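You operate a simulated robot arm through the tools that you are given. There is no shell and no other tool.

You are at the controls of a simulated robot arm. One attempt, no reset.

Task
Fill the green tumbler with cold water to its 200 ml mark.
Fine: tap by the end wall; within 17 ml; a teaspoon spilt at most; stand it back where it was; tap off; leave the other tumbler empty. Set down upright: what you pick out.

Only the result counts: the job must be done as asked and must still hold three seconds after the hand-in. Knocking over, shifting, dropping, spilling or breaking anything else fails it.

Robot
A 6-joint arm with a three-finger gripper, fixed in place. Base frame: the origin is at the foot of the arm, x ahead of it, y to its left, z up; the work surface is at about z = 0.725. Readings come in m, rad, newtons and seconds.
Its first joint turns from -2.897 to 2.897 rad. Payload 4.89 kg.
Tool frame: the origin (TCP) lies between the finger pads and is the grasp point; the fingertips stand 0.03 m ahead of it; z points along the fingers, y is the line along which they close. The gripper opens to 0.164 m. The gripper's body begins 0.125 m behind the TCP.
Orientation is told as [roll, pitch, yaw] about the base's x, y, z axes, in that order, counted from this pose: with the fingers straight down and closing along the base's y, the tool's x points along the base's -x, its y along +y and its z along -z.

Tools
- The arm moves only by the tool nudge_tool. Its argument "steps" is a list of rows, each an object (a shift or turn left out is 0, a gripper value left out holds the last) with "jaw": the opening, from 0 (shut) to 1 (fully open); "travel": the shift along the tool's x, y, z in m, a list of three; "dr": the turn, a rotation vector about the tool's x, y, z in rad, a list of three. In form: [{"jaw": jaw, "travel": [dx, dy, dz], "dr": [ax, ay, az]}, ...]. A call has 1 to 20 rows; each row is the pose to reach, as a shift and turn from the pose commanded when the call began, along the tool's axes at that moment. Rows are played at 5 a second. More than 0.05 m and 0.15 rad between two rows, or a gripper value outside its range, and nothing of the call is played. Where a pose cannot be reached the arm comes as near as it can. A force on the tool above 90 N (or 10 N above the force at the start of the call, whichever is more), or a blocked arm, ends the call early, and 0.2 s more pass. The fingers move at their own pace (about 0.108 m/s each) and stop on an object; they squeeze with about 24 N. The grip force told is the motor's: it shows also when the fingers shut on nothing. Time passes only in rows, and 0.2 s behind the last, so rows that repeat a pose let the fingers close. The reply holds the time, the measured pose of the TCP, the force on the tool along the base axes, the opening and the grip force, in the units named above and with some noise, with the torque about the TCP (base axes, N m) and any sound that the robot's microphone picked up, and new pictures: "show" is both (left out), scene, wrist or none.
- Cameras (640 x 400 px; columns grow to the right, rows downward): "scene" is fixed at [0.0486, -0.6526, 1.4757]; the picture's right is [0.79, -0.62, 0.00], its down [-0.15, -0.20, -0.97] and it looks along [0.60, 0.76, -0.25] (base axes); focal length 374 px, centre (320, 200). "wrist" rides on the gripper at [0.076, -0.002, -0.152] in the tool frame; the picture's right is [0.02, 1.00, 0.00], its down [-0.88, 0.02, -0.47] and it looks along [-0.47, 0.01, 0.88] (tool axes); focal length 247 px, centre (320, 200). There is no depth. A picture from a camera that has moved, and an enlarged one, comes with that camera's place and axes in the base frame and with its lens.
- move_column(by): slides the trunk up (or, below 0, down) by that many m; the arm rides with it, the base frame stays. It gives what a move gives, with no picture.
- close_up(camera, box): a new picture of the part [left, top, right, bottom] of that camera's present view, enlarged. It takes no simulated time.
- close_job(): hands the job in; it is judged then, once.

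Nothing tells you positions but the pictures and the camera data. Unless the task says otherwise, let go and move clear before handing in.

The tools are called after "Request:" by a JSON object that holds its "name" and its "arguments". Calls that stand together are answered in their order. nudge_tool: Moves the arm, as the interface text tells. Its arguments: {"type":"object","properties":{"steps":{"type":"array","items":{"type":"object","properties":{"jaw":{"type":"number"},"travel":{"type":"array","items":{"type":"number"}},"dr":{"type":"array","items":{"type":"number"}}}}},"show":{"type":"string","enum":["both","scene","wrist","none"]}},"required":["steps"]} The other tools are called the same way: move_column (by) slides the trunk up or down; close_up (camera, box) takes an enlarged picture of a part of a camera's view; close_job () hands the job in.

At the start:

```text
clock: 0.0
tool_pos: [0.5169, 0.4891, 1.2463]
tcp_rot: [-0.001, 0.001, 0.001]
wrist_force: [-0.6, -0.3, -0.2]
wrist_torque: [0.01, 0.01, 0.03]
finger_gap: 0.1642
grasp_force: 0.1
trunk travel left (down, up): [-0.175, 0.215]
```

scene: 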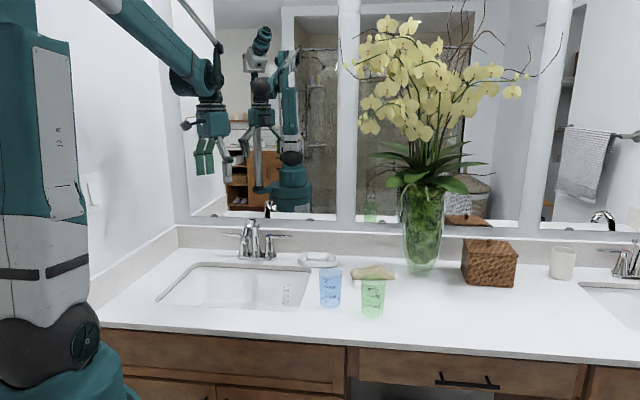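
wrist: 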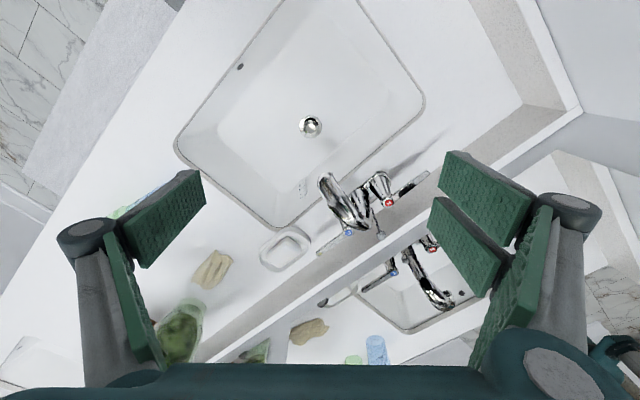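

I see a vanity with a left sink and tap by the end wall, a blue and a green tumbler on the counter right of the sink, plus a soap dish, vase and basket. I'll take close-ups first to find the tap handles and the tumblers.

Request:
{"name": "close_up", "arguments": {"camera": "scene", "box": [200, 200, 320, 275]}}

Request:
{"name": "close_up", "arguments": {"camera": "scene", "box": [300, 250, 420, 325]}}

Request:
{"name": "close_up", "arguments": {"camera": "wrist", "box": [260, 150, 450, 270]}}

Request:
{"name": "close_up", "arguments": {"camera": "wrist", "box": [100, 150, 300, 275]}}

```text
5.33 times, centred on (260, 238) of scene
camera zoom: at [0.0486, -0.6526, 1.4757], right [0.79, -0.62, 0.0], down [-0.15, -0.2, -0.97], along [0.6, 0.76, -0.25], focal length 1996 px, centre (640, 0)
```

zoom: 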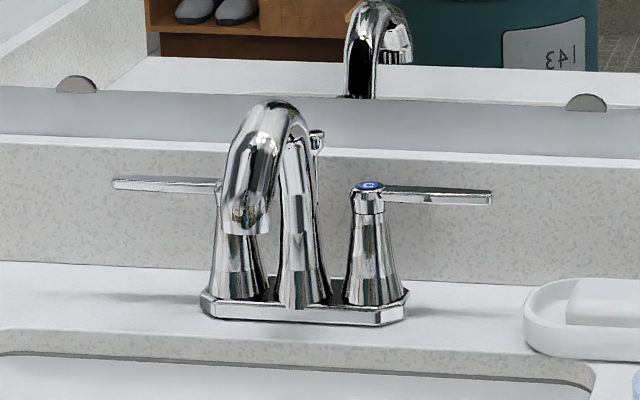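

```text
5.33 times, centred on (360, 288) of scene
camera zoom: at [0.0486, -0.6526, 1.4757], right [0.79, -0.62, 0.0], down [-0.15, -0.2, -0.97], along [0.6, 0.76, -0.25], focal length 1996 px, centre (107, -267)
```

zoom: 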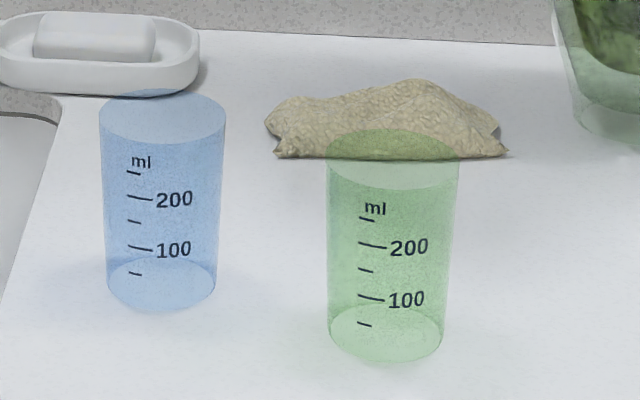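

```text
3.33 times, centred on (355, 210) of wrist
camera zoom: at [0.4402, 0.4883, 1.3982], right [-0.02, 1.0, 0.0], down [0.88, 0.02, 0.47], along [0.47, 0.01, -0.88], focal length 823 px, centre (203, 167)
```

zoom: 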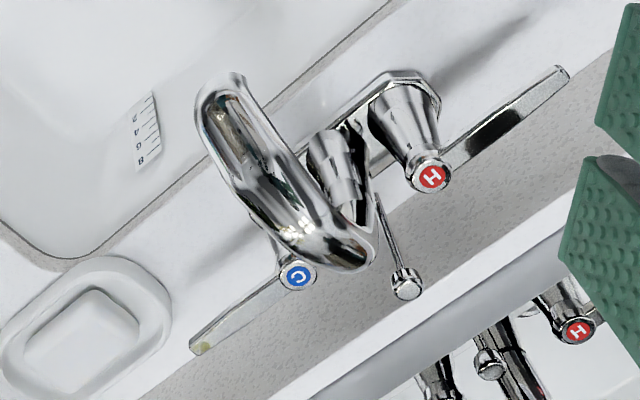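

```text
3.20 times, centred on (200, 212) of wrist
camera zoom: at [0.4402, 0.4883, 1.3982], right [-0.02, 1.0, 0.0], down [0.88, 0.02, 0.47], along [0.47, 0.01, -0.88], focal length 790 px, centre (704, 160)
```

zoom: 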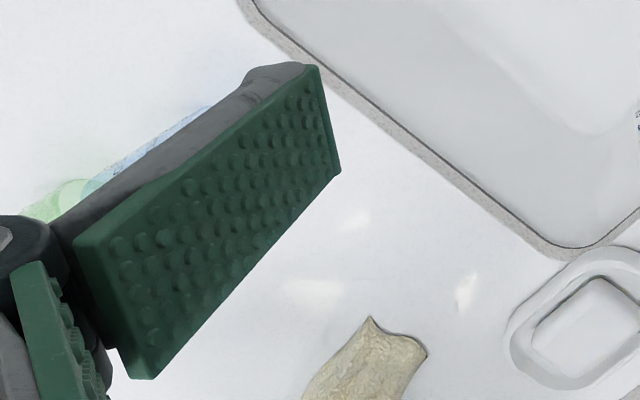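

Cold is the blue‑capped lever on the right of the spout, and the green tumbler stands to the right of the blue one. First I want to check the camera calibration against the gripper's known position, because my triangulated counter height differs from the stated one.

Request:
{"name": "close_up", "arguments": {"camera": "scene", "box": [160, 80, 280, 200]}}

Request:
{"name": "close_up", "arguments": {"camera": "scene", "box": [130, 200, 420, 340]}}

Request:
{"name": "close_up", "arguments": {"camera": "wrist", "box": [220, 60, 420, 260]}}

```text
3.33 times, centred on (220, 140) of scene
camera zoom: at [0.0486, -0.6526, 1.4757], right [0.79, -0.62, 0.0], down [-0.15, -0.2, -0.97], along [0.6, 0.76, -0.25], focal length 1247 px, centre (653, 400)
```

zoom: 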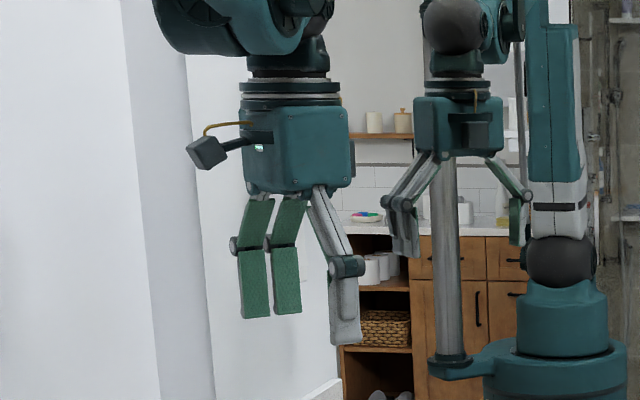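

```text
2.21 times, centred on (275, 270) of scene
camera zoom: at [0.0486, -0.6526, 1.4757], right [0.79, -0.62, 0.0], down [-0.15, -0.2, -0.97], along [0.6, 0.76, -0.25], focal length 826 px, centre (419, 46)
```

zoom: 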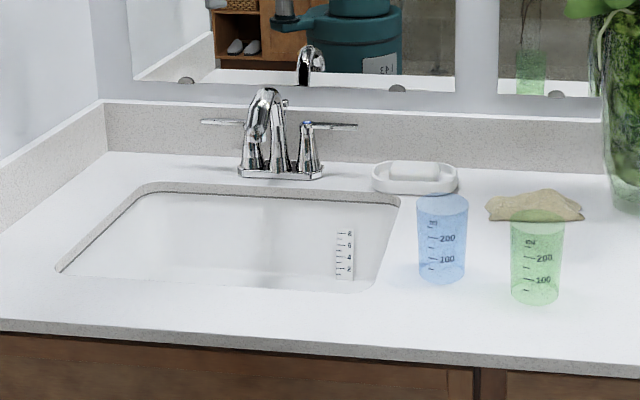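

```text
2.00 times, centred on (320, 160) of wrist
camera zoom: at [0.4402, 0.4883, 1.3982], right [-0.02, 1.0, 0.0], down [0.88, 0.02, 0.47], along [0.47, 0.01, -0.88], focal length 494 px, centre (320, 280)
```

zoom: 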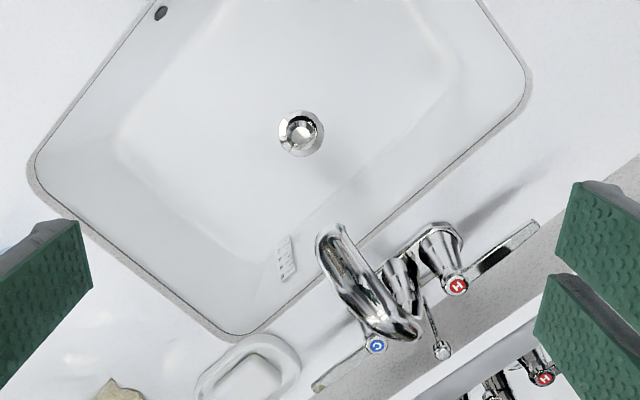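

The two views agree on a counter height near z ≈ 0.87. The room is turned about 45° from the base: cold lever pivot near (0.744, 0.555, 0.977), spout outlet near (0.62, 0.50, 0.98), green tumbler near (0.79, 0.04), blue near (0.72, 0.16). Next I'll yaw the tool 45° to face the wall and look again.

Request:
{"name": "nudge_tool", "arguments": {"steps": [{"jaw": 1, "dr": [0, 0, -0.13]}, {"dr": [0, 0, -0.26]}, {"dr": [0, 0, -0.39]}, {"dr": [0, 0, -0.52]}, {"dr": [0, 0, -0.65]}, {"dr": [0, 0, -0.785]}, {"dr": [0, 0, -0.785]}], "show": "both"}}

```text
clock: 1.6
tool_pos: [0.5163, 0.4896, 1.2453]
tcp_rot: [0.001, 0.0, 0.787]
wrist_force: [0.6, 0.5, 0.1]
wrist_torque: [-0.02, 0.02, 0.01]
finger_gap: 0.1639
grasp_force: 0.0
trunk travel left (down, up): [-0.175, 0.215]
camera wrist: at [0.4644, 0.4344, 1.3974], right [-0.72, 0.69, 0.0], down [0.61, 0.64, 0.47], along [0.33, 0.34, -0.88], focal length 247 px, centre (320, 200)
```

scene: 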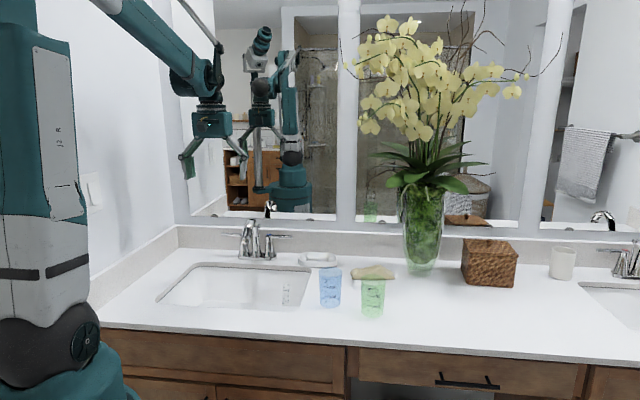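
wrist: 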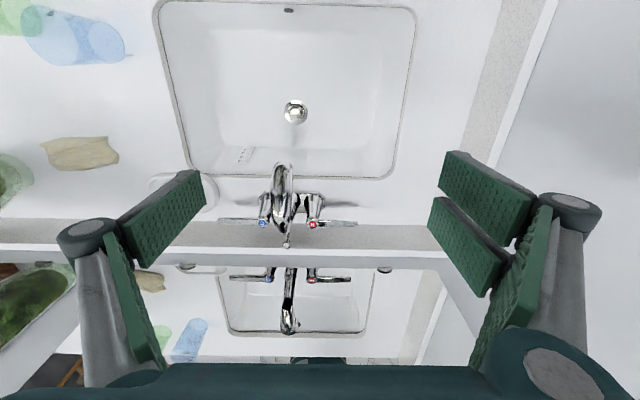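

The tool is now square to the wall. I'll enlarge the tap and tumbler areas to refine their positions.

Request:
{"name": "close_up", "arguments": {"camera": "wrist", "box": [200, 140, 380, 252]}}

Request:
{"name": "close_up", "arguments": {"camera": "wrist", "box": [0, 0, 160, 100]}}

Request:
{"name": "close_up", "arguments": {"camera": "wrist", "box": [150, 0, 430, 180]}}

```text
3.56 times, centred on (290, 196) of wrist
camera zoom: at [0.4644, 0.4344, 1.3974], right [-0.72, 0.69, 0.0], down [0.61, 0.64, 0.47], along [0.33, 0.34, -0.88], focal length 878 px, centre (427, 214)
```

zoom: 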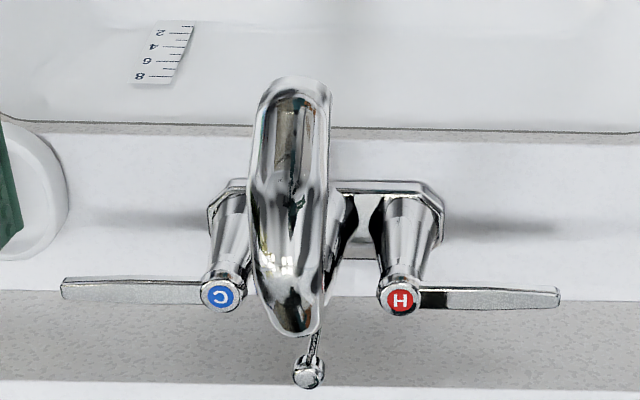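

```text
4.00 times, centred on (80, 50) of wrist
camera zoom: at [0.4644, 0.4344, 1.3974], right [-0.72, 0.69, 0.0], down [0.61, 0.64, 0.47], along [0.33, 0.34, -0.88], focal length 988 px, centre (1280, 800)
```

zoom: 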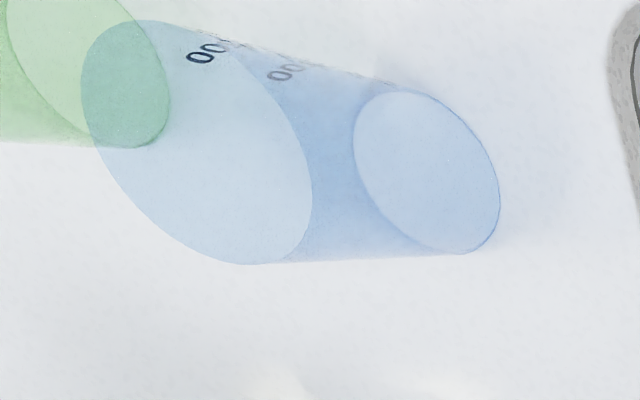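

```text
2.22 times, centred on (290, 90) of wrist
camera zoom: at [0.4644, 0.4344, 1.3974], right [-0.72, 0.69, 0.0], down [0.61, 0.64, 0.47], along [0.33, 0.34, -0.88], focal length 549 px, centre (387, 444)
```

zoom: 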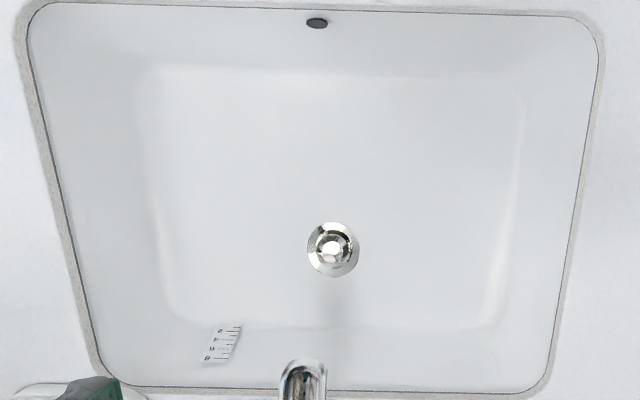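

I want to check the gripper's real finger layout before I use it as a peg on the lever.

Request:
{"name": "close_up", "arguments": {"camera": "scene", "box": [165, 95, 265, 190]}}

Request:
{"name": "nudge_tool", "arguments": {"steps": [{"jaw": 0}, {"jaw": 0}, {"jaw": 0}, {"jaw": 0}, {"jaw": 0}, {"jaw": 0}], "show": "both"}}

Request:
{"name": "close_up", "arguments": {"camera": "scene", "box": [165, 95, 265, 190]}}

```text
4.21 times, centred on (215, 142) of scene
camera zoom: at [0.0486, -0.6526, 1.4757], right [0.79, -0.62, 0.0], down [-0.15, -0.2, -0.97], along [0.6, 0.76, -0.25], focal length 1576 px, centre (762, 442)
```

zoom: 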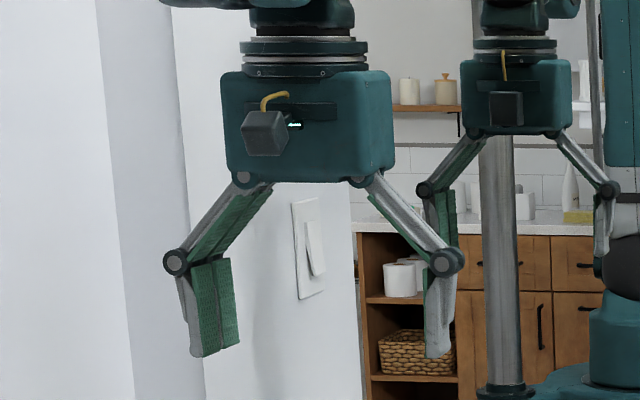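

```text
clock: 3.0
tool_pos: [0.5157, 0.4898, 1.2447]
tcp_rot: [0.001, -0.001, 0.787]
wrist_force: [0.5, -0.1, 0.0]
wrist_torque: [0.03, 0.0, 0.02]
finger_gap: 0.0001
grasp_force: 23.8
trunk travel left (down, up): [-0.175, 0.215]
camera wrist: at [0.4643, 0.4344, 1.3974], right [-0.72, 0.69, 0.0], down [0.61, 0.64, 0.47], along [0.33, 0.34, -0.88], focal length 247 px, centre (320, 200)
```

scene: 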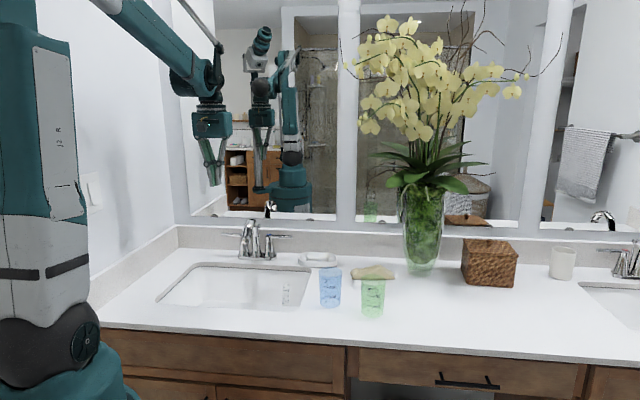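
wrist: 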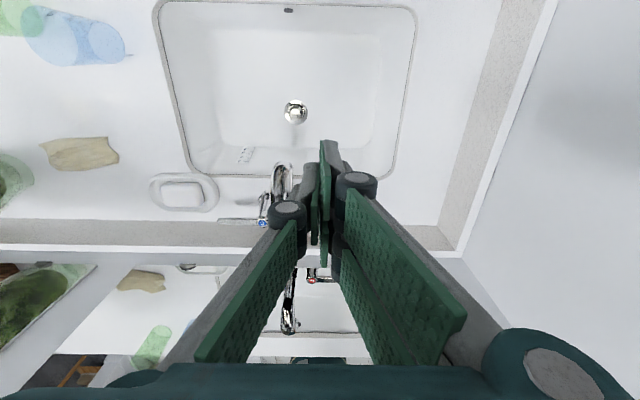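

```text
4.21 times, centred on (215, 142) of scene
camera zoom: at [0.0486, -0.6526, 1.4757], right [0.79, -0.62, 0.0], down [-0.15, -0.2, -0.97], along [0.6, 0.76, -0.25], focal length 1576 px, centre (762, 442)
```

zoom: 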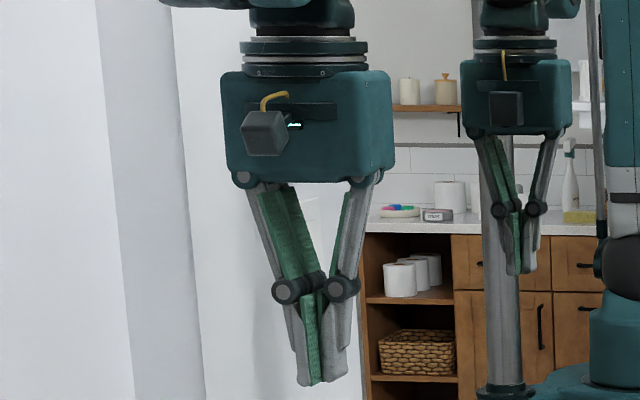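

Request:
{"name": "close_up", "arguments": {"camera": "wrist", "box": [240, 120, 420, 280]}}

Request:
{"name": "close_up", "arguments": {"camera": "wrist", "box": [140, 120, 500, 400]}}

```text
2.50 times, centred on (330, 200) of wrist
camera zoom: at [0.4643, 0.4344, 1.3974], right [-0.72, 0.69, 0.0], down [0.61, 0.64, 0.47], along [0.33, 0.34, -0.88], focal length 617 px, centre (295, 200)
```

zoom: 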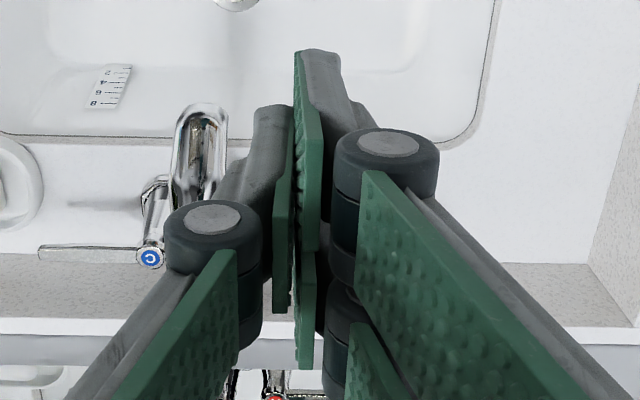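

```text
1.43 times, centred on (320, 260) of wrist
camera zoom: at [0.4643, 0.4344, 1.3974], right [-0.72, 0.69, 0.0], down [0.61, 0.64, 0.47], along [0.33, 0.34, -0.88], focal length 353 px, centre (320, 114)
```

zoom: 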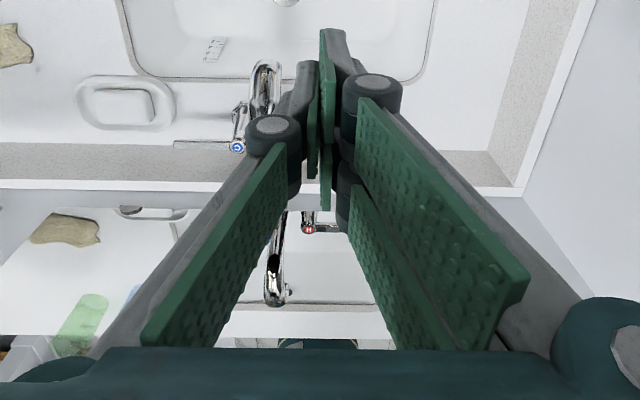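

The gripper has one finger on one side and a pair on the other. I'll turn it so the jaws straddle the cold lever front to back, with the single finger on the wall side, and carry it above the lever.

Request:
{"name": "nudge_tool", "arguments": {"steps": [{"jaw": 0.4, "travel": [-0.0125, -0.0143, 0.004], "dr": [0, 0, -0.131]}, {"travel": [-0.025, -0.0287, 0.008], "dr": [0, 0, -0.262]}, {"travel": [-0.0375, -0.043, 0.012], "dr": [0, 0, -0.393]}, {"travel": [-0.05, -0.0573, 0.016], "dr": [0, 0, -0.524]}, {"travel": [-0.0625, -0.0717, 0.02], "dr": [0, 0, -0.655]}, {"travel": [-0.075, -0.086, 0.024], "dr": [0, 0, -0.785]}, {"travel": [-0.0875, -0.1, 0.028], "dr": [0, 0, -0.916]}, {"travel": [-0.1, -0.1147, 0.032], "dr": [0, 0, -1.047]}, {"travel": [-0.1125, -0.129, 0.036], "dr": [0, 0, -1.178]}, {"travel": [-0.125, -0.1433, 0.04], "dr": [0, 0, -1.309]}, {"travel": [-0.1375, -0.1577, 0.044], "dr": [0, 0, -1.44]}, {"travel": [-0.15, -0.172, 0.048], "dr": [0, 0, -1.571]}, {"travel": [-0.15, -0.172, 0.048], "dr": [0, 0, -1.571]}], "show": "both"}}

```text
clock: 5.8
tool_pos: [0.7438, 0.4742, 1.1967]
tcp_rot: [-0.001, 0.0, 2.357]
wrist_force: [0.2, 0.3, 0.4]
wrist_torque: [-0.03, 0.04, 0.0]
finger_gap: 0.0657
grasp_force: 0.0
trunk travel left (down, up): [-0.175, 0.215]
camera wrist: at [0.7995, 0.4217, 1.3486], right [-0.69, -0.72, 0.0], down [-0.64, 0.61, 0.47], along [-0.34, 0.33, -0.88], focal length 247 px, centre (320, 200)
```

scene: 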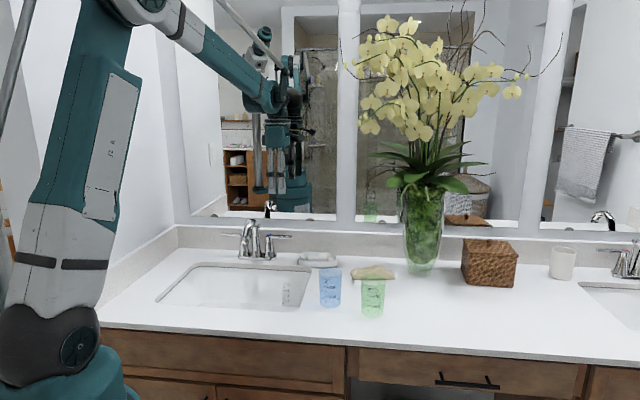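
wrist: 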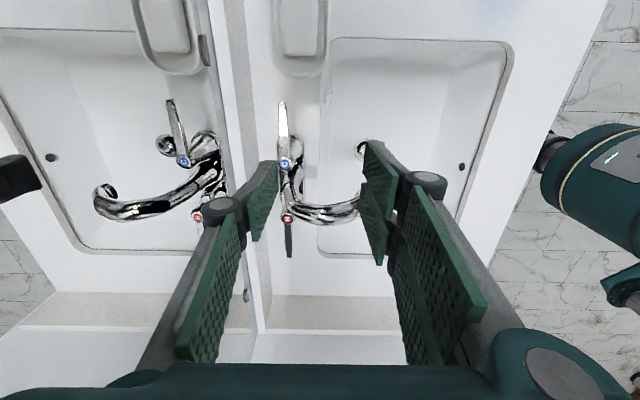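

The lever, cap and fingers are all in view. I'll enlarge to check the clearance between lever and backsplash.

Request:
{"name": "close_up", "arguments": {"camera": "wrist", "box": [200, 60, 380, 240]}}

Request:
{"name": "close_up", "arguments": {"camera": "scene", "box": [220, 80, 340, 280]}}

```text
2.22 times, centred on (290, 150) of wrist
camera zoom: at [0.7995, 0.4217, 1.3486], right [-0.69, -0.72, 0.0], down [-0.64, 0.61, 0.47], along [-0.34, 0.33, -0.88], focal length 549 px, centre (387, 311)
```

zoom: 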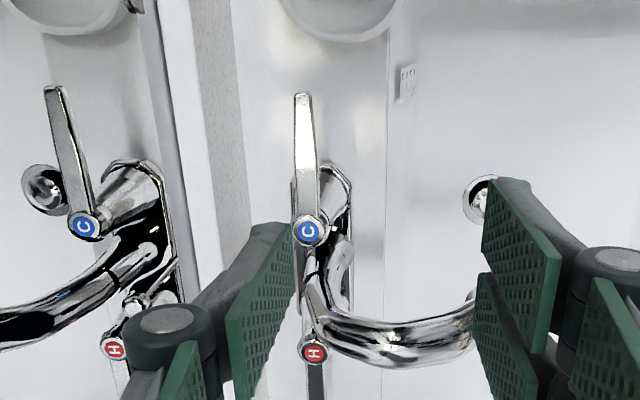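

```text
2.00 times, centred on (280, 180) of scene
camera zoom: at [0.0486, -0.6526, 1.4757], right [0.79, -0.62, 0.0], down [-0.15, -0.2, -0.97], along [0.6, 0.76, -0.25], focal length 748 px, centre (400, 240)
```

zoom: 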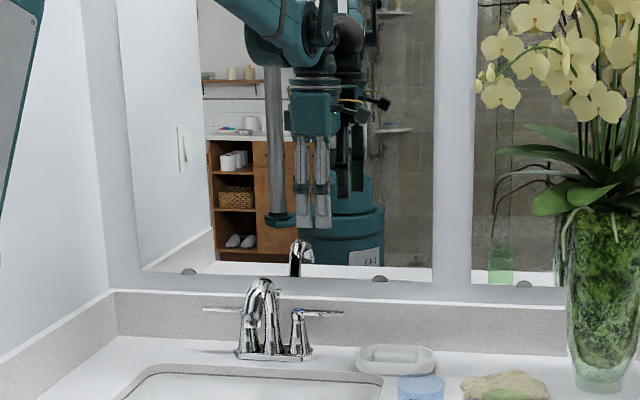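

Backsplash face is at n ≈ 0.983 (distance along the wall normal) and the lever centreline at n ≈ 0.916, so the rear finger fits behind the lever if I tilt the hand away from the mirror. I'll tilt about 17° and move over the lever at a safe height.

Request:
{"name": "nudge_tool", "arguments": {"steps": [{"jaw": 0.4, "travel": [0.0, 0.0, 0.0], "dr": [0.1, 0, 0]}, {"travel": [0.0, 0.0, 0.0], "dr": [0.2, 0, 0]}, {"travel": [0.001, -0.015, 0.02], "dr": [0.3, 0, 0]}, {"travel": [0.0014, -0.03, 0.05], "dr": [0.3, 0, 0]}, {"travel": [0.0014, -0.044, 0.09], "dr": [0.3, 0, 0]}, {"travel": [0.0014, -0.044, 0.09], "dr": [0.3, 0, 0]}], "show": "both"}}

Request:
{"name": "close_up", "arguments": {"camera": "wrist", "box": [160, 100, 480, 300]}}

Request:
{"name": "close_up", "arguments": {"camera": "scene", "box": [200, 140, 340, 280]}}

```text
clock: 7.2
tool_pos: [0.7774, 0.5053, 1.107]
tcp_rot: [-0.3, 0.001, 2.355]
wrist_force: [0.9, 0.3, -1.8]
wrist_torque: [-0.09, 0.1, -0.04]
finger_gap: 0.0659
grasp_force: 0.1
trunk travel left (down, up): [-0.175, 0.215]
camera wrist: at [0.8002, 0.4201, 1.2534], right [-0.66, -0.69, -0.3], down [-0.73, 0.51, 0.45], along [-0.16, 0.51, -0.84], focal length 247 px, centre (320, 200)
```

scene: 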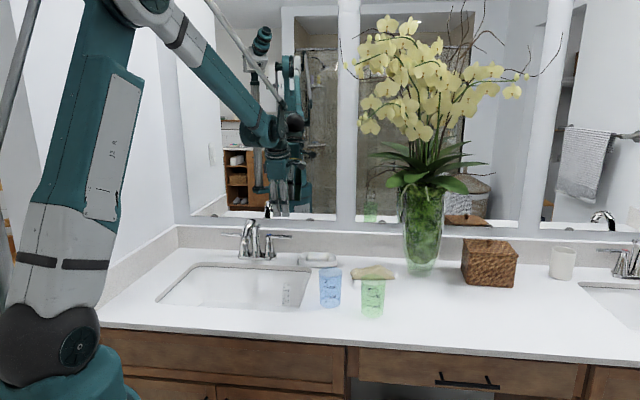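
wrist: 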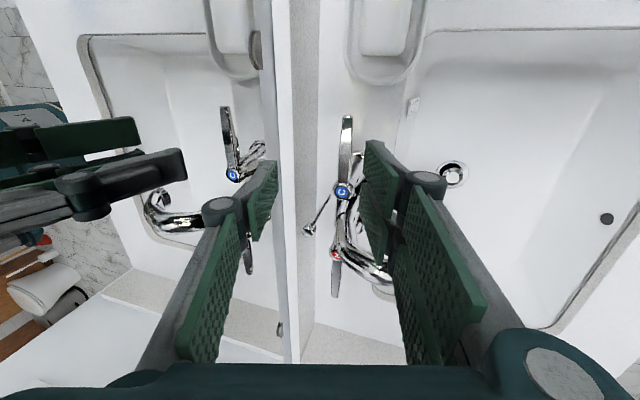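

```text
2.00 times, centred on (320, 200) of wrist
camera zoom: at [0.8002, 0.4201, 1.2534], right [-0.66, -0.69, -0.3], down [-0.73, 0.51, 0.45], along [-0.16, 0.51, -0.84], focal length 494 px, centre (320, 200)
```

zoom: 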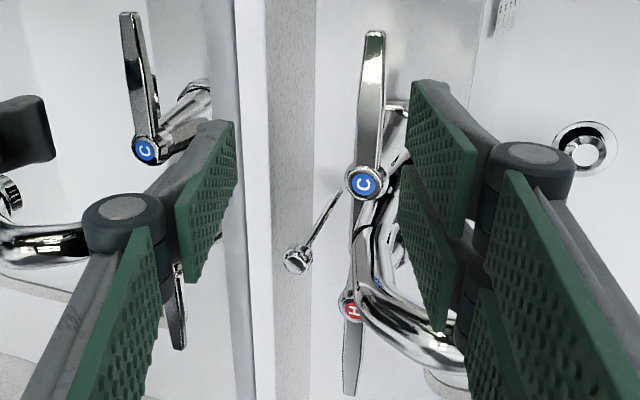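

```text
2.86 times, centred on (270, 210) of scene
camera zoom: at [0.0486, -0.6526, 1.4757], right [0.79, -0.62, 0.0], down [-0.15, -0.2, -0.97], along [0.6, 0.76, -0.25], focal length 1069 px, centre (463, 171)
```

zoom: 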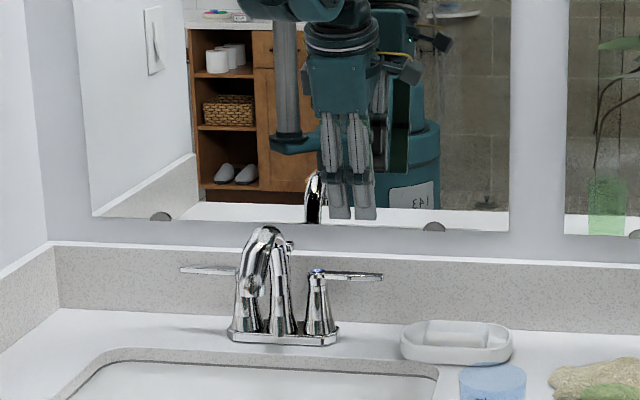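

TCP is above the lever at e1 ≈ 0.192, n ≈ 0.907 with the lever between the jaws. I'll descend straight down in two stages, checking in between.

Request:
{"name": "nudge_tool", "arguments": {"steps": [{"jaw": 0.4, "travel": [0, 0.0089, 0.0287]}, {"travel": [0, 0.0177, 0.0573]}, {"travel": [0, 0.0265, 0.086]}, {"travel": [0, 0.0265, 0.086]}], "show": "both"}}

Request:
{"name": "close_up", "arguments": {"camera": "wrist", "box": [160, 100, 480, 300]}}

Request:
{"name": "close_up", "arguments": {"camera": "scene", "box": [210, 190, 330, 280]}}

```text
clock: 8.2
tool_pos: [0.7768, 0.5042, 1.0188]
tcp_rot: [-0.3, 0.0, 2.356]
wrist_force: [0.1, 0.3, -1.1]
wrist_torque: [-0.06, 0.09, 0.02]
finger_gap: 0.0658
grasp_force: 0.0
trunk travel left (down, up): [-0.175, 0.215]
camera wrist: at [0.8005, 0.4201, 1.1648], right [-0.66, -0.69, -0.3], down [-0.73, 0.51, 0.45], along [-0.16, 0.51, -0.84], focal length 247 px, centre (320, 200)
```

scene: 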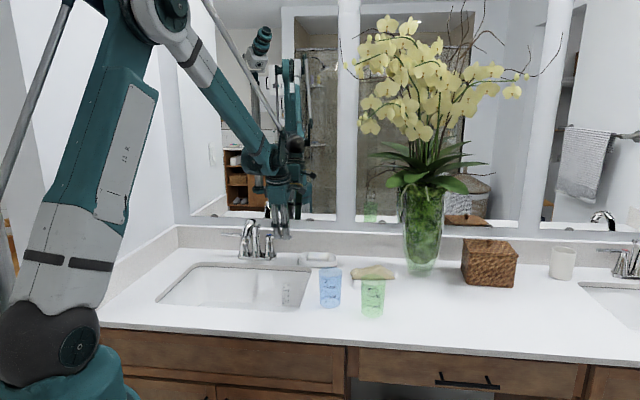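
wrist: 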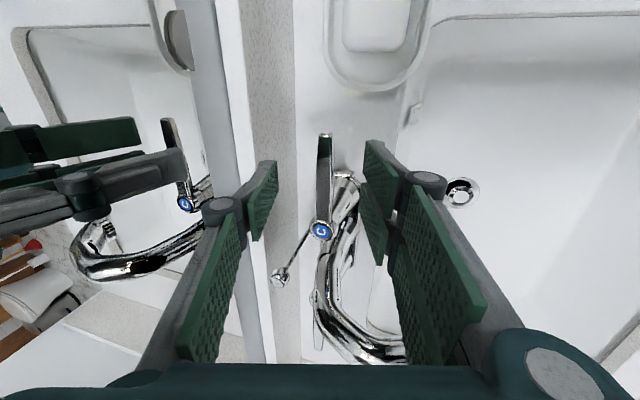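

```text
2.00 times, centred on (320, 200) of wrist
camera zoom: at [0.8005, 0.4201, 1.1648], right [-0.66, -0.69, -0.3], down [-0.73, 0.51, 0.45], along [-0.16, 0.51, -0.84], focal length 494 px, centre (320, 200)
```

zoom: 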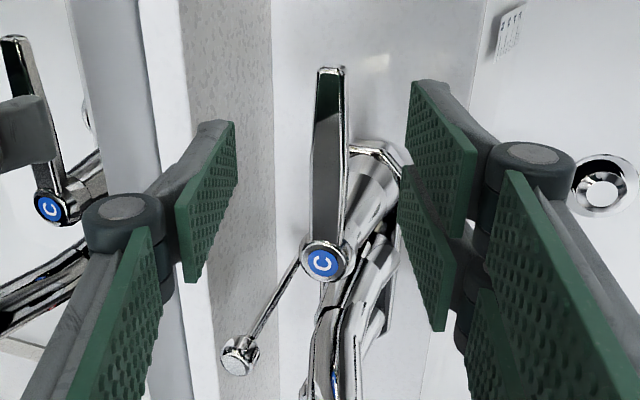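

```text
4.44 times, centred on (270, 235) of scene
camera zoom: at [0.0486, -0.6526, 1.4757], right [0.79, -0.62, 0.0], down [-0.15, -0.2, -0.97], along [0.6, 0.76, -0.25], focal length 1663 px, centre (542, 44)
```

zoom: 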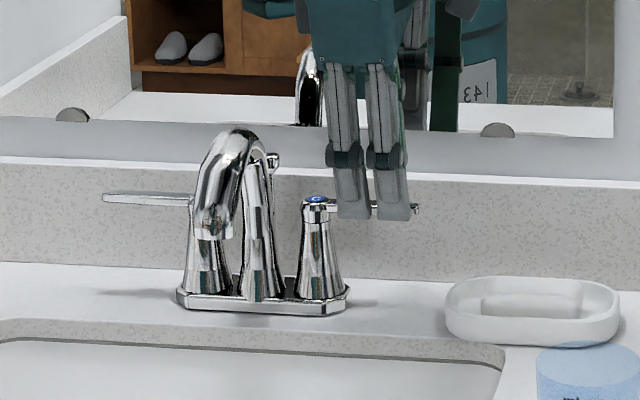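

Alignment looks right. I'll descend the remaining 5 cm so the finger goes below the lever level.

Request:
{"name": "nudge_tool", "arguments": {"steps": [{"jaw": 0.4, "travel": [0, 0.0051, 0.0166]}, {"travel": [0, 0.0103, 0.0331]}, {"travel": [0, 0.0154, 0.0497]}, {"travel": [0, 0.0154, 0.0497]}], "show": "both"}}

Request:
{"name": "close_up", "arguments": {"camera": "wrist", "box": [160, 100, 480, 300]}}

Request:
{"name": "close_up", "arguments": {"camera": "scene", "box": [210, 190, 330, 280]}}

```text
clock: 9.2
tool_pos: [0.7757, 0.5032, 0.9652]
tcp_rot: [-0.3, 0.002, 2.356]
wrist_force: [0.1, 0.4, 0.0]
wrist_torque: [-0.03, 0.04, 0.01]
finger_gap: 0.0657
grasp_force: 0.0
trunk travel left (down, up): [-0.175, 0.215]
camera wrist: at [0.8, 0.4193, 1.1118], right [-0.66, -0.69, -0.3], down [-0.73, 0.51, 0.45], along [-0.16, 0.51, -0.84], focal length 247 px, centre (320, 200)
```

scene: 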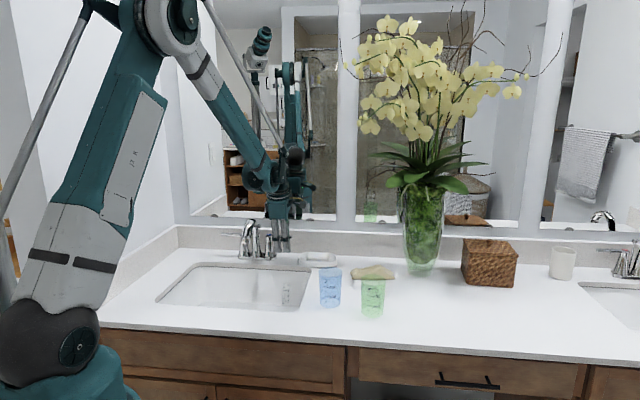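
wrist: 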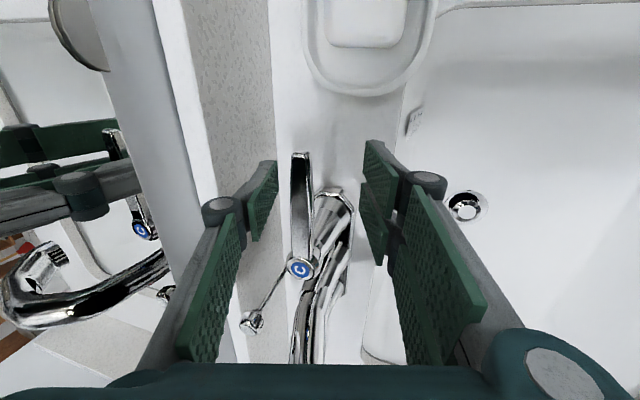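

```text
2.00 times, centred on (320, 200) of wrist
camera zoom: at [0.8, 0.4193, 1.1118], right [-0.66, -0.69, -0.3], down [-0.73, 0.51, 0.45], along [-0.16, 0.51, -0.84], focal length 494 px, centre (320, 200)
```

zoom: 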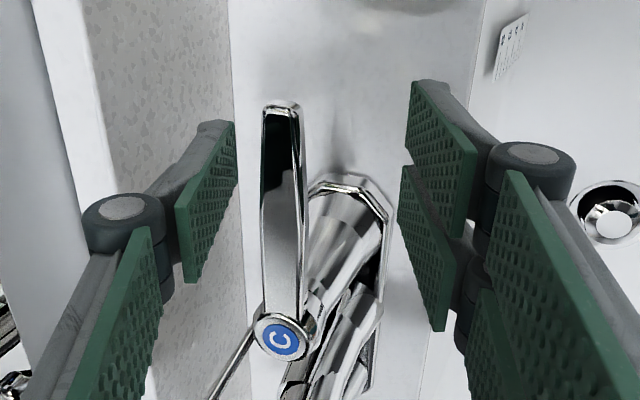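

```text
4.44 times, centred on (270, 235) of scene
camera zoom: at [0.0486, -0.6526, 1.4757], right [0.79, -0.62, 0.0], down [-0.15, -0.2, -0.97], along [0.6, 0.76, -0.25], focal length 1663 px, centre (542, 44)
```

zoom: 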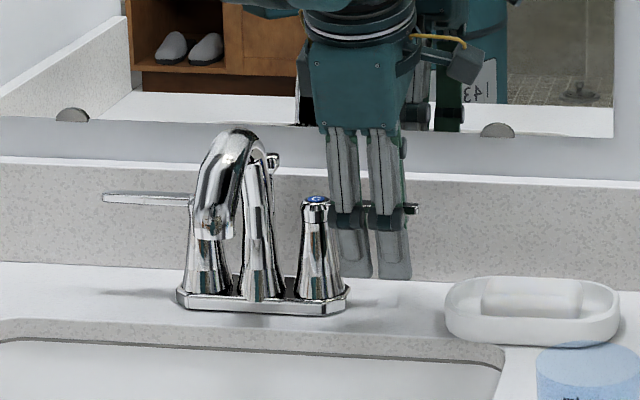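

The lever is between the jaws with fingertips below it. I'll now draw the rear finger about 3.6 cm toward the robot to swing the lever partly open.

Request:
{"name": "nudge_tool", "arguments": {"steps": [{"jaw": 0.4, "travel": [0, 0.0096, -0.003]}, {"travel": [0, 0.0172, -0.0053]}, {"travel": [0, 0.0229, -0.0071]}, {"travel": [0, 0.0287, -0.0089]}, {"travel": [0, 0.0344, -0.0106]}, {"travel": [0, 0.0344, -0.0106]}], "show": "both"}}

Request:
{"name": "close_up", "arguments": {"camera": "wrist", "box": [160, 100, 480, 300]}}

Request:
{"name": "close_up", "arguments": {"camera": "scene", "box": [190, 200, 330, 320]}}

```text
clock: 10.6
tool_pos: [0.751, 0.4792, 0.966]
tcp_rot: [-0.299, -0.001, 2.354]
wrist_force: [-0.2, 0.7, 0.1]
wrist_torque: [0.02, 0.0, 0.01]
finger_gap: 0.0659
grasp_force: 0.1
trunk travel left (down, up): [-0.175, 0.215]
camera wrist: at [0.7747, 0.3938, 1.1123], right [-0.66, -0.69, -0.3], down [-0.73, 0.51, 0.45], along [-0.16, 0.51, -0.84], focal length 247 px, centre (320, 200)
```

scene: 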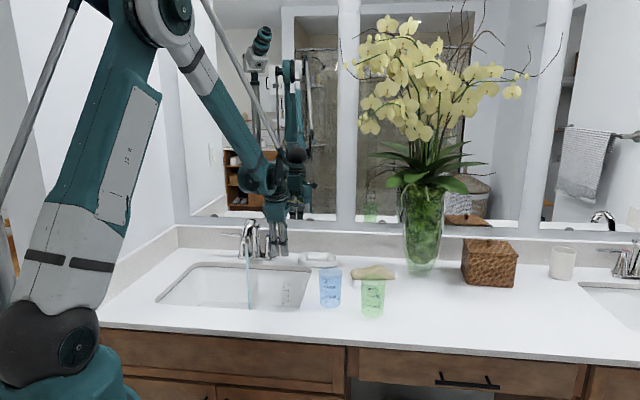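
wrist: 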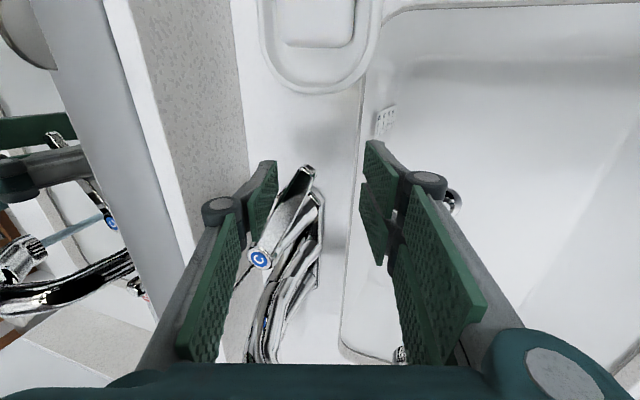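

```text
2.00 times, centred on (320, 200) of wrist
camera zoom: at [0.7747, 0.3938, 1.1123], right [-0.66, -0.69, -0.3], down [-0.73, 0.51, 0.45], along [-0.16, 0.51, -0.84], focal length 494 px, centre (320, 200)
```

zoom: 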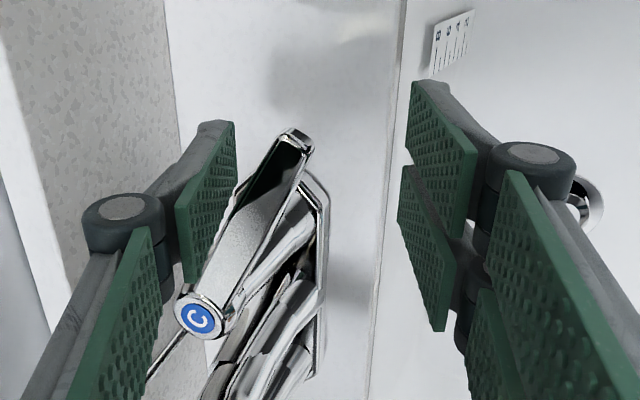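

```text
3.33 times, centred on (260, 260) of scene
camera zoom: at [0.0486, -0.6526, 1.4757], right [0.79, -0.62, 0.0], down [-0.15, -0.2, -0.97], along [0.6, 0.76, -0.25], focal length 1247 px, centre (520, 0)
```

zoom: 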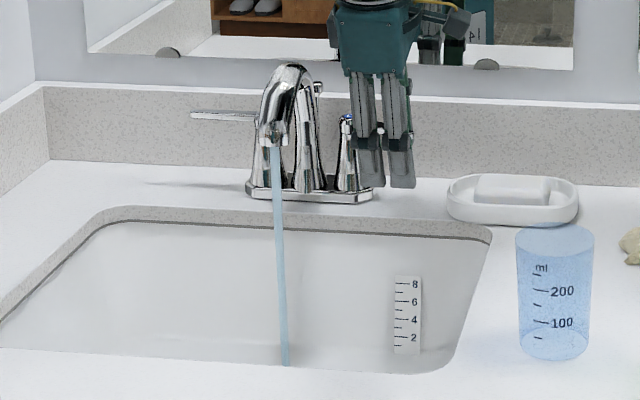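

The tap runs: a vertical stream falls at about n ≈ 0.795, e1 ≈ 0.082, well inside the sink. I'll back the hand off the lever, rise clear and level the tool.

Request:
{"name": "nudge_tool", "arguments": {"steps": [{"jaw": 0.4, "travel": [0, -0.0057, 0.0018]}, {"travel": [0, -0.0175, -0.0364]}, {"travel": [0, -0.0293, -0.0746]}, {"travel": [0, -0.0412, -0.1128]}, {"travel": [0, -0.053, -0.151]}, {"travel": [0, -0.04, -0.16], "dr": [-0.1, 0, 0]}, {"travel": [0, -0.03, -0.17], "dr": [-0.2, 0, 0]}, {"travel": [0, -0.02, -0.18], "dr": [-0.3, 0, 0]}], "show": "scene"}}

Request:
{"name": "close_up", "arguments": {"camera": "scene", "box": [190, 200, 330, 320]}}

```text
clock: 12.4
tool_pos: [0.7282, 0.4539, 1.1446]
tcp_rot: [0.001, -0.001, 2.357]
wrist_force: [-0.4, -0.1, -0.3]
wrist_torque: [0.03, -0.07, 0.03]
finger_gap: 0.0656
grasp_force: 0.0
trunk travel left (down, up): [-0.175, 0.215]
```

scene: 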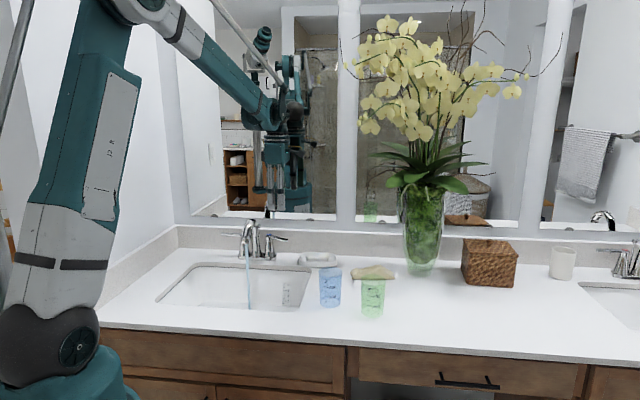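

```text
3.33 times, centred on (260, 260) of scene
camera zoom: at [0.0486, -0.6526, 1.4757], right [0.79, -0.62, 0.0], down [-0.15, -0.2, -0.97], along [0.6, 0.76, -0.25], focal length 1247 px, centre (520, 0)
```

zoom: 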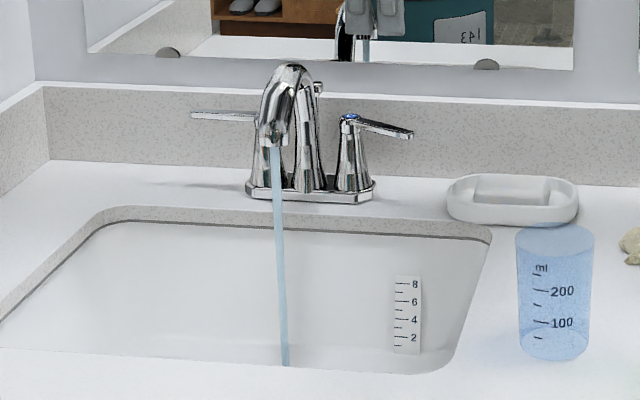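

The stream is steady and the lever holds its position. I'll turn the tool back to face the wall while carrying it over to a spot in front of and above the green tumbler.

Request:
{"name": "nudge_tool", "arguments": {"steps": [{"jaw": 0.7, "travel": [0.028, 0.0347, 0], "dr": [0, 0, 0.131]}, {"travel": [0.0561, 0.0693, 0], "dr": [0, 0, 0.262]}, {"travel": [0.0842, 0.104, 0], "dr": [0, 0, 0.393]}, {"travel": [0.1122, 0.1387, 0], "dr": [0, 0, 0.524]}, {"travel": [0.1403, 0.1733, 0], "dr": [0, 0, 0.655]}, {"travel": [0.1683, 0.208, 0], "dr": [0, 0, 0.785]}, {"travel": [0.1964, 0.2427, 0], "dr": [0, 0, 0.916]}, {"travel": [0.2244, 0.2773, 0], "dr": [0, 0, 1.047]}, {"travel": [0.2525, 0.312, 0], "dr": [0, 0, 1.178]}, {"travel": [0.2805, 0.3467, 0], "dr": [0, 0, 1.309]}, {"travel": [0.3086, 0.3813, 0], "dr": [0, 0, 1.44]}, {"travel": [0.3366, 0.416, 0], "dr": [0, 0, 1.571]}, {"travel": [0.3366, 0.416, 0], "dr": [0, 0, 1.571]}], "show": "both"}}

Request:
{"name": "close_up", "arguments": {"camera": "wrist", "box": [240, 60, 480, 210]}}

```text
clock: 15.2
tool_pos: [0.6693, -0.0778, 1.1443]
tcp_rot: [0.0, 0.0, 0.782]
wrist_force: [0.3, -0.8, 0.0]
wrist_torque: [-0.02, -0.03, 0.0]
finger_gap: 0.1151
grasp_force: 0.1
trunk travel left (down, up): [-0.175, 0.215]
camera wrist: at [0.6171, -0.1332, 1.2966], right [-0.72, 0.69, 0.0], down [0.61, 0.64, 0.47], along [0.33, 0.34, -0.88], focal length 247 px, centre (320, 200)
```

scene: 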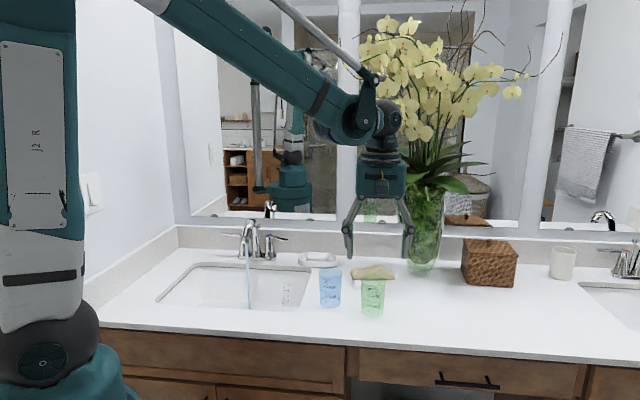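
wrist: 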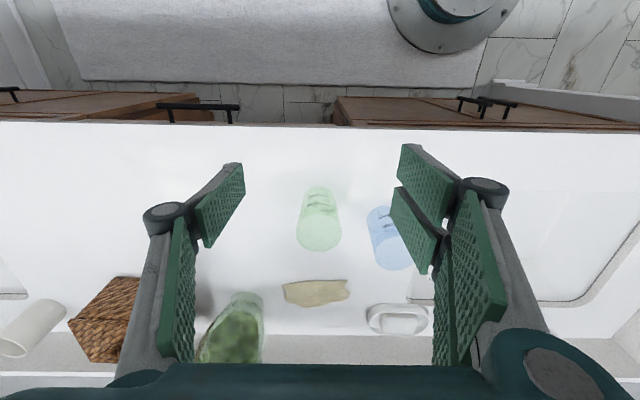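

```text
2.67 times, centred on (360, 135) of wrist
camera zoom: at [0.6171, -0.1332, 1.2966], right [-0.72, 0.69, 0.0], down [0.61, 0.64, 0.47], along [0.33, 0.34, -0.88], focal length 659 px, centre (213, 373)
```

zoom: 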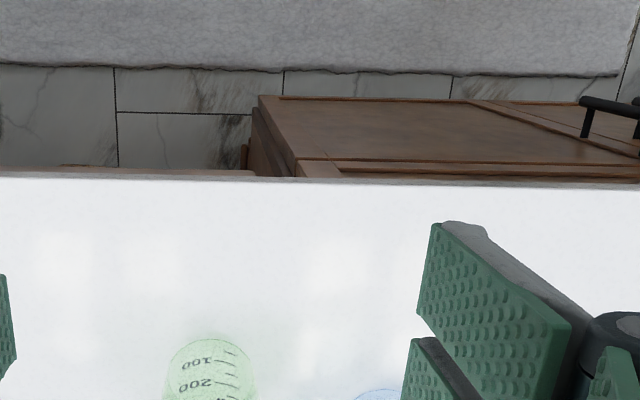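

Both tumblers are in clear view between the jaws. I'll enlarge them to pin down the green tumbler's position.

Request:
{"name": "close_up", "arguments": {"camera": "wrist", "box": [270, 170, 430, 290]}}

```text
3.33 times, centred on (350, 230) of wrist
camera zoom: at [0.6171, -0.1332, 1.2966], right [-0.72, 0.69, 0.0], down [0.61, 0.64, 0.47], along [0.33, 0.34, -0.88], focal length 823 px, centre (220, 100)
```

zoom: 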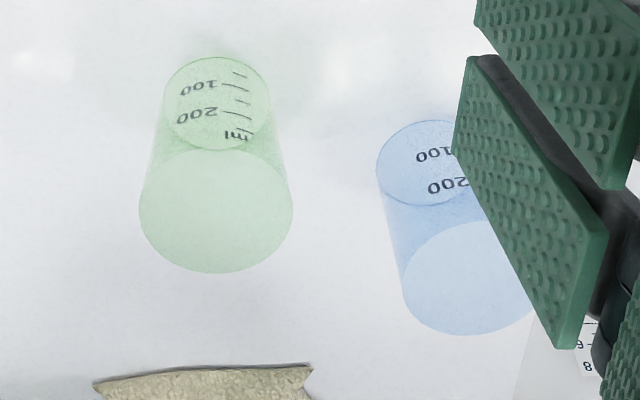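

Wrist and scene views agree: green tumbler axis at e1 ≈ 0.528, n ≈ 0.566, rim at z ≈ 0.986, counter at z ≈ 0.881, with the marks facing me. I'll tilt the tool 45° and come to a pre-grasp point.

Request:
{"name": "nudge_tool", "arguments": {"steps": [{"jaw": 0.7, "travel": [-0.0105, 0, 0.0186], "dr": [0, -0.131, 0]}, {"travel": [-0.0209, 0, 0.0371], "dr": [0, -0.262, 0]}, {"travel": [-0.0314, 0, 0.0557], "dr": [0, -0.393, 0]}, {"travel": [-0.0418, 0, 0.0742], "dr": [0, -0.524, 0]}, {"travel": [-0.0523, 0, 0.0928], "dr": [0, -0.655, 0]}, {"travel": [-0.0627, 0, 0.1113], "dr": [0, -0.785, 0]}, {"travel": [-0.0627, 0, 0.1113], "dr": [0, -0.785, 0]}], "show": "both"}}

Request:
{"name": "close_up", "arguments": {"camera": "wrist", "box": [200, 120, 440, 280]}}

Request:
{"name": "close_up", "arguments": {"camera": "scene", "box": [290, 200, 450, 330]}}

```text
clock: 16.8
tool_pos: [0.7156, -0.0328, 1.0319]
tcp_rot: [0.0, -0.787, 0.784]
wrist_force: [0.6, -0.4, -0.8]
wrist_torque: [0.04, 0.03, 0.05]
finger_gap: 0.1148
grasp_force: 0.0
trunk travel left (down, up): [-0.175, 0.215]
camera wrist: at [0.6031, -0.1478, 1.0854], right [-0.72, 0.7, -0.02], down [0.19, 0.22, 0.96], along [0.67, 0.68, -0.29], focal length 247 px, centre (320, 200)
```

scene: 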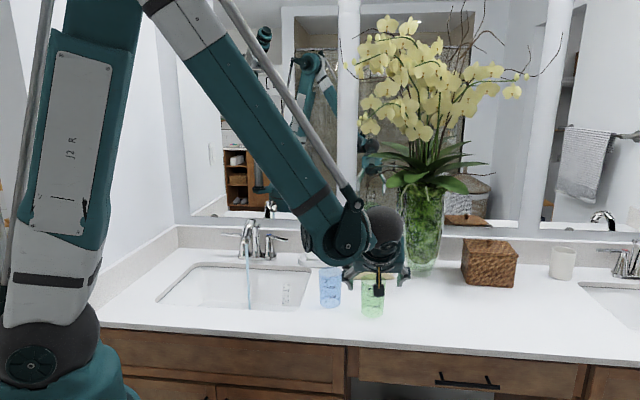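
wrist: 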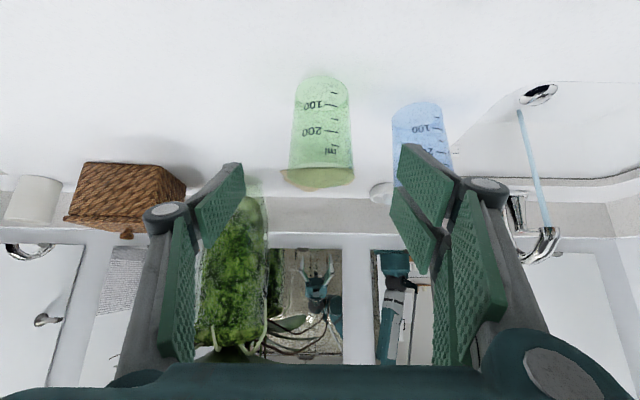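

```text
2.50 times, centred on (320, 200) of wrist
camera zoom: at [0.6031, -0.1478, 1.0854], right [-0.72, 0.7, -0.02], down [0.19, 0.22, 0.96], along [0.67, 0.68, -0.29], focal length 617 px, centre (320, 200)
```

zoom: 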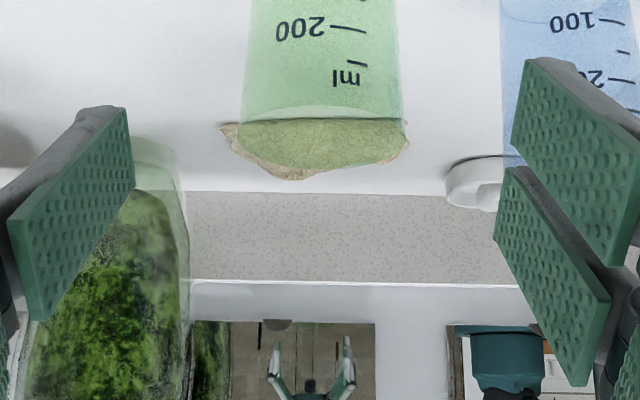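

```text
3.08 times, centred on (370, 265) of scene
camera zoom: at [0.0486, -0.6526, 1.4757], right [0.79, -0.62, 0.0], down [-0.15, -0.2, -0.97], along [0.6, 0.76, -0.25], focal length 1152 px, centre (166, 0)
```

zoom: 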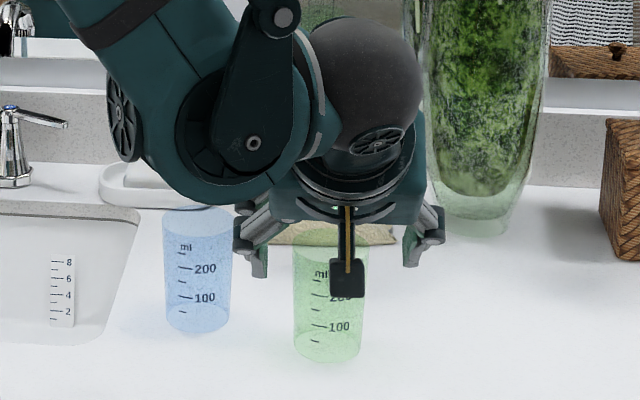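

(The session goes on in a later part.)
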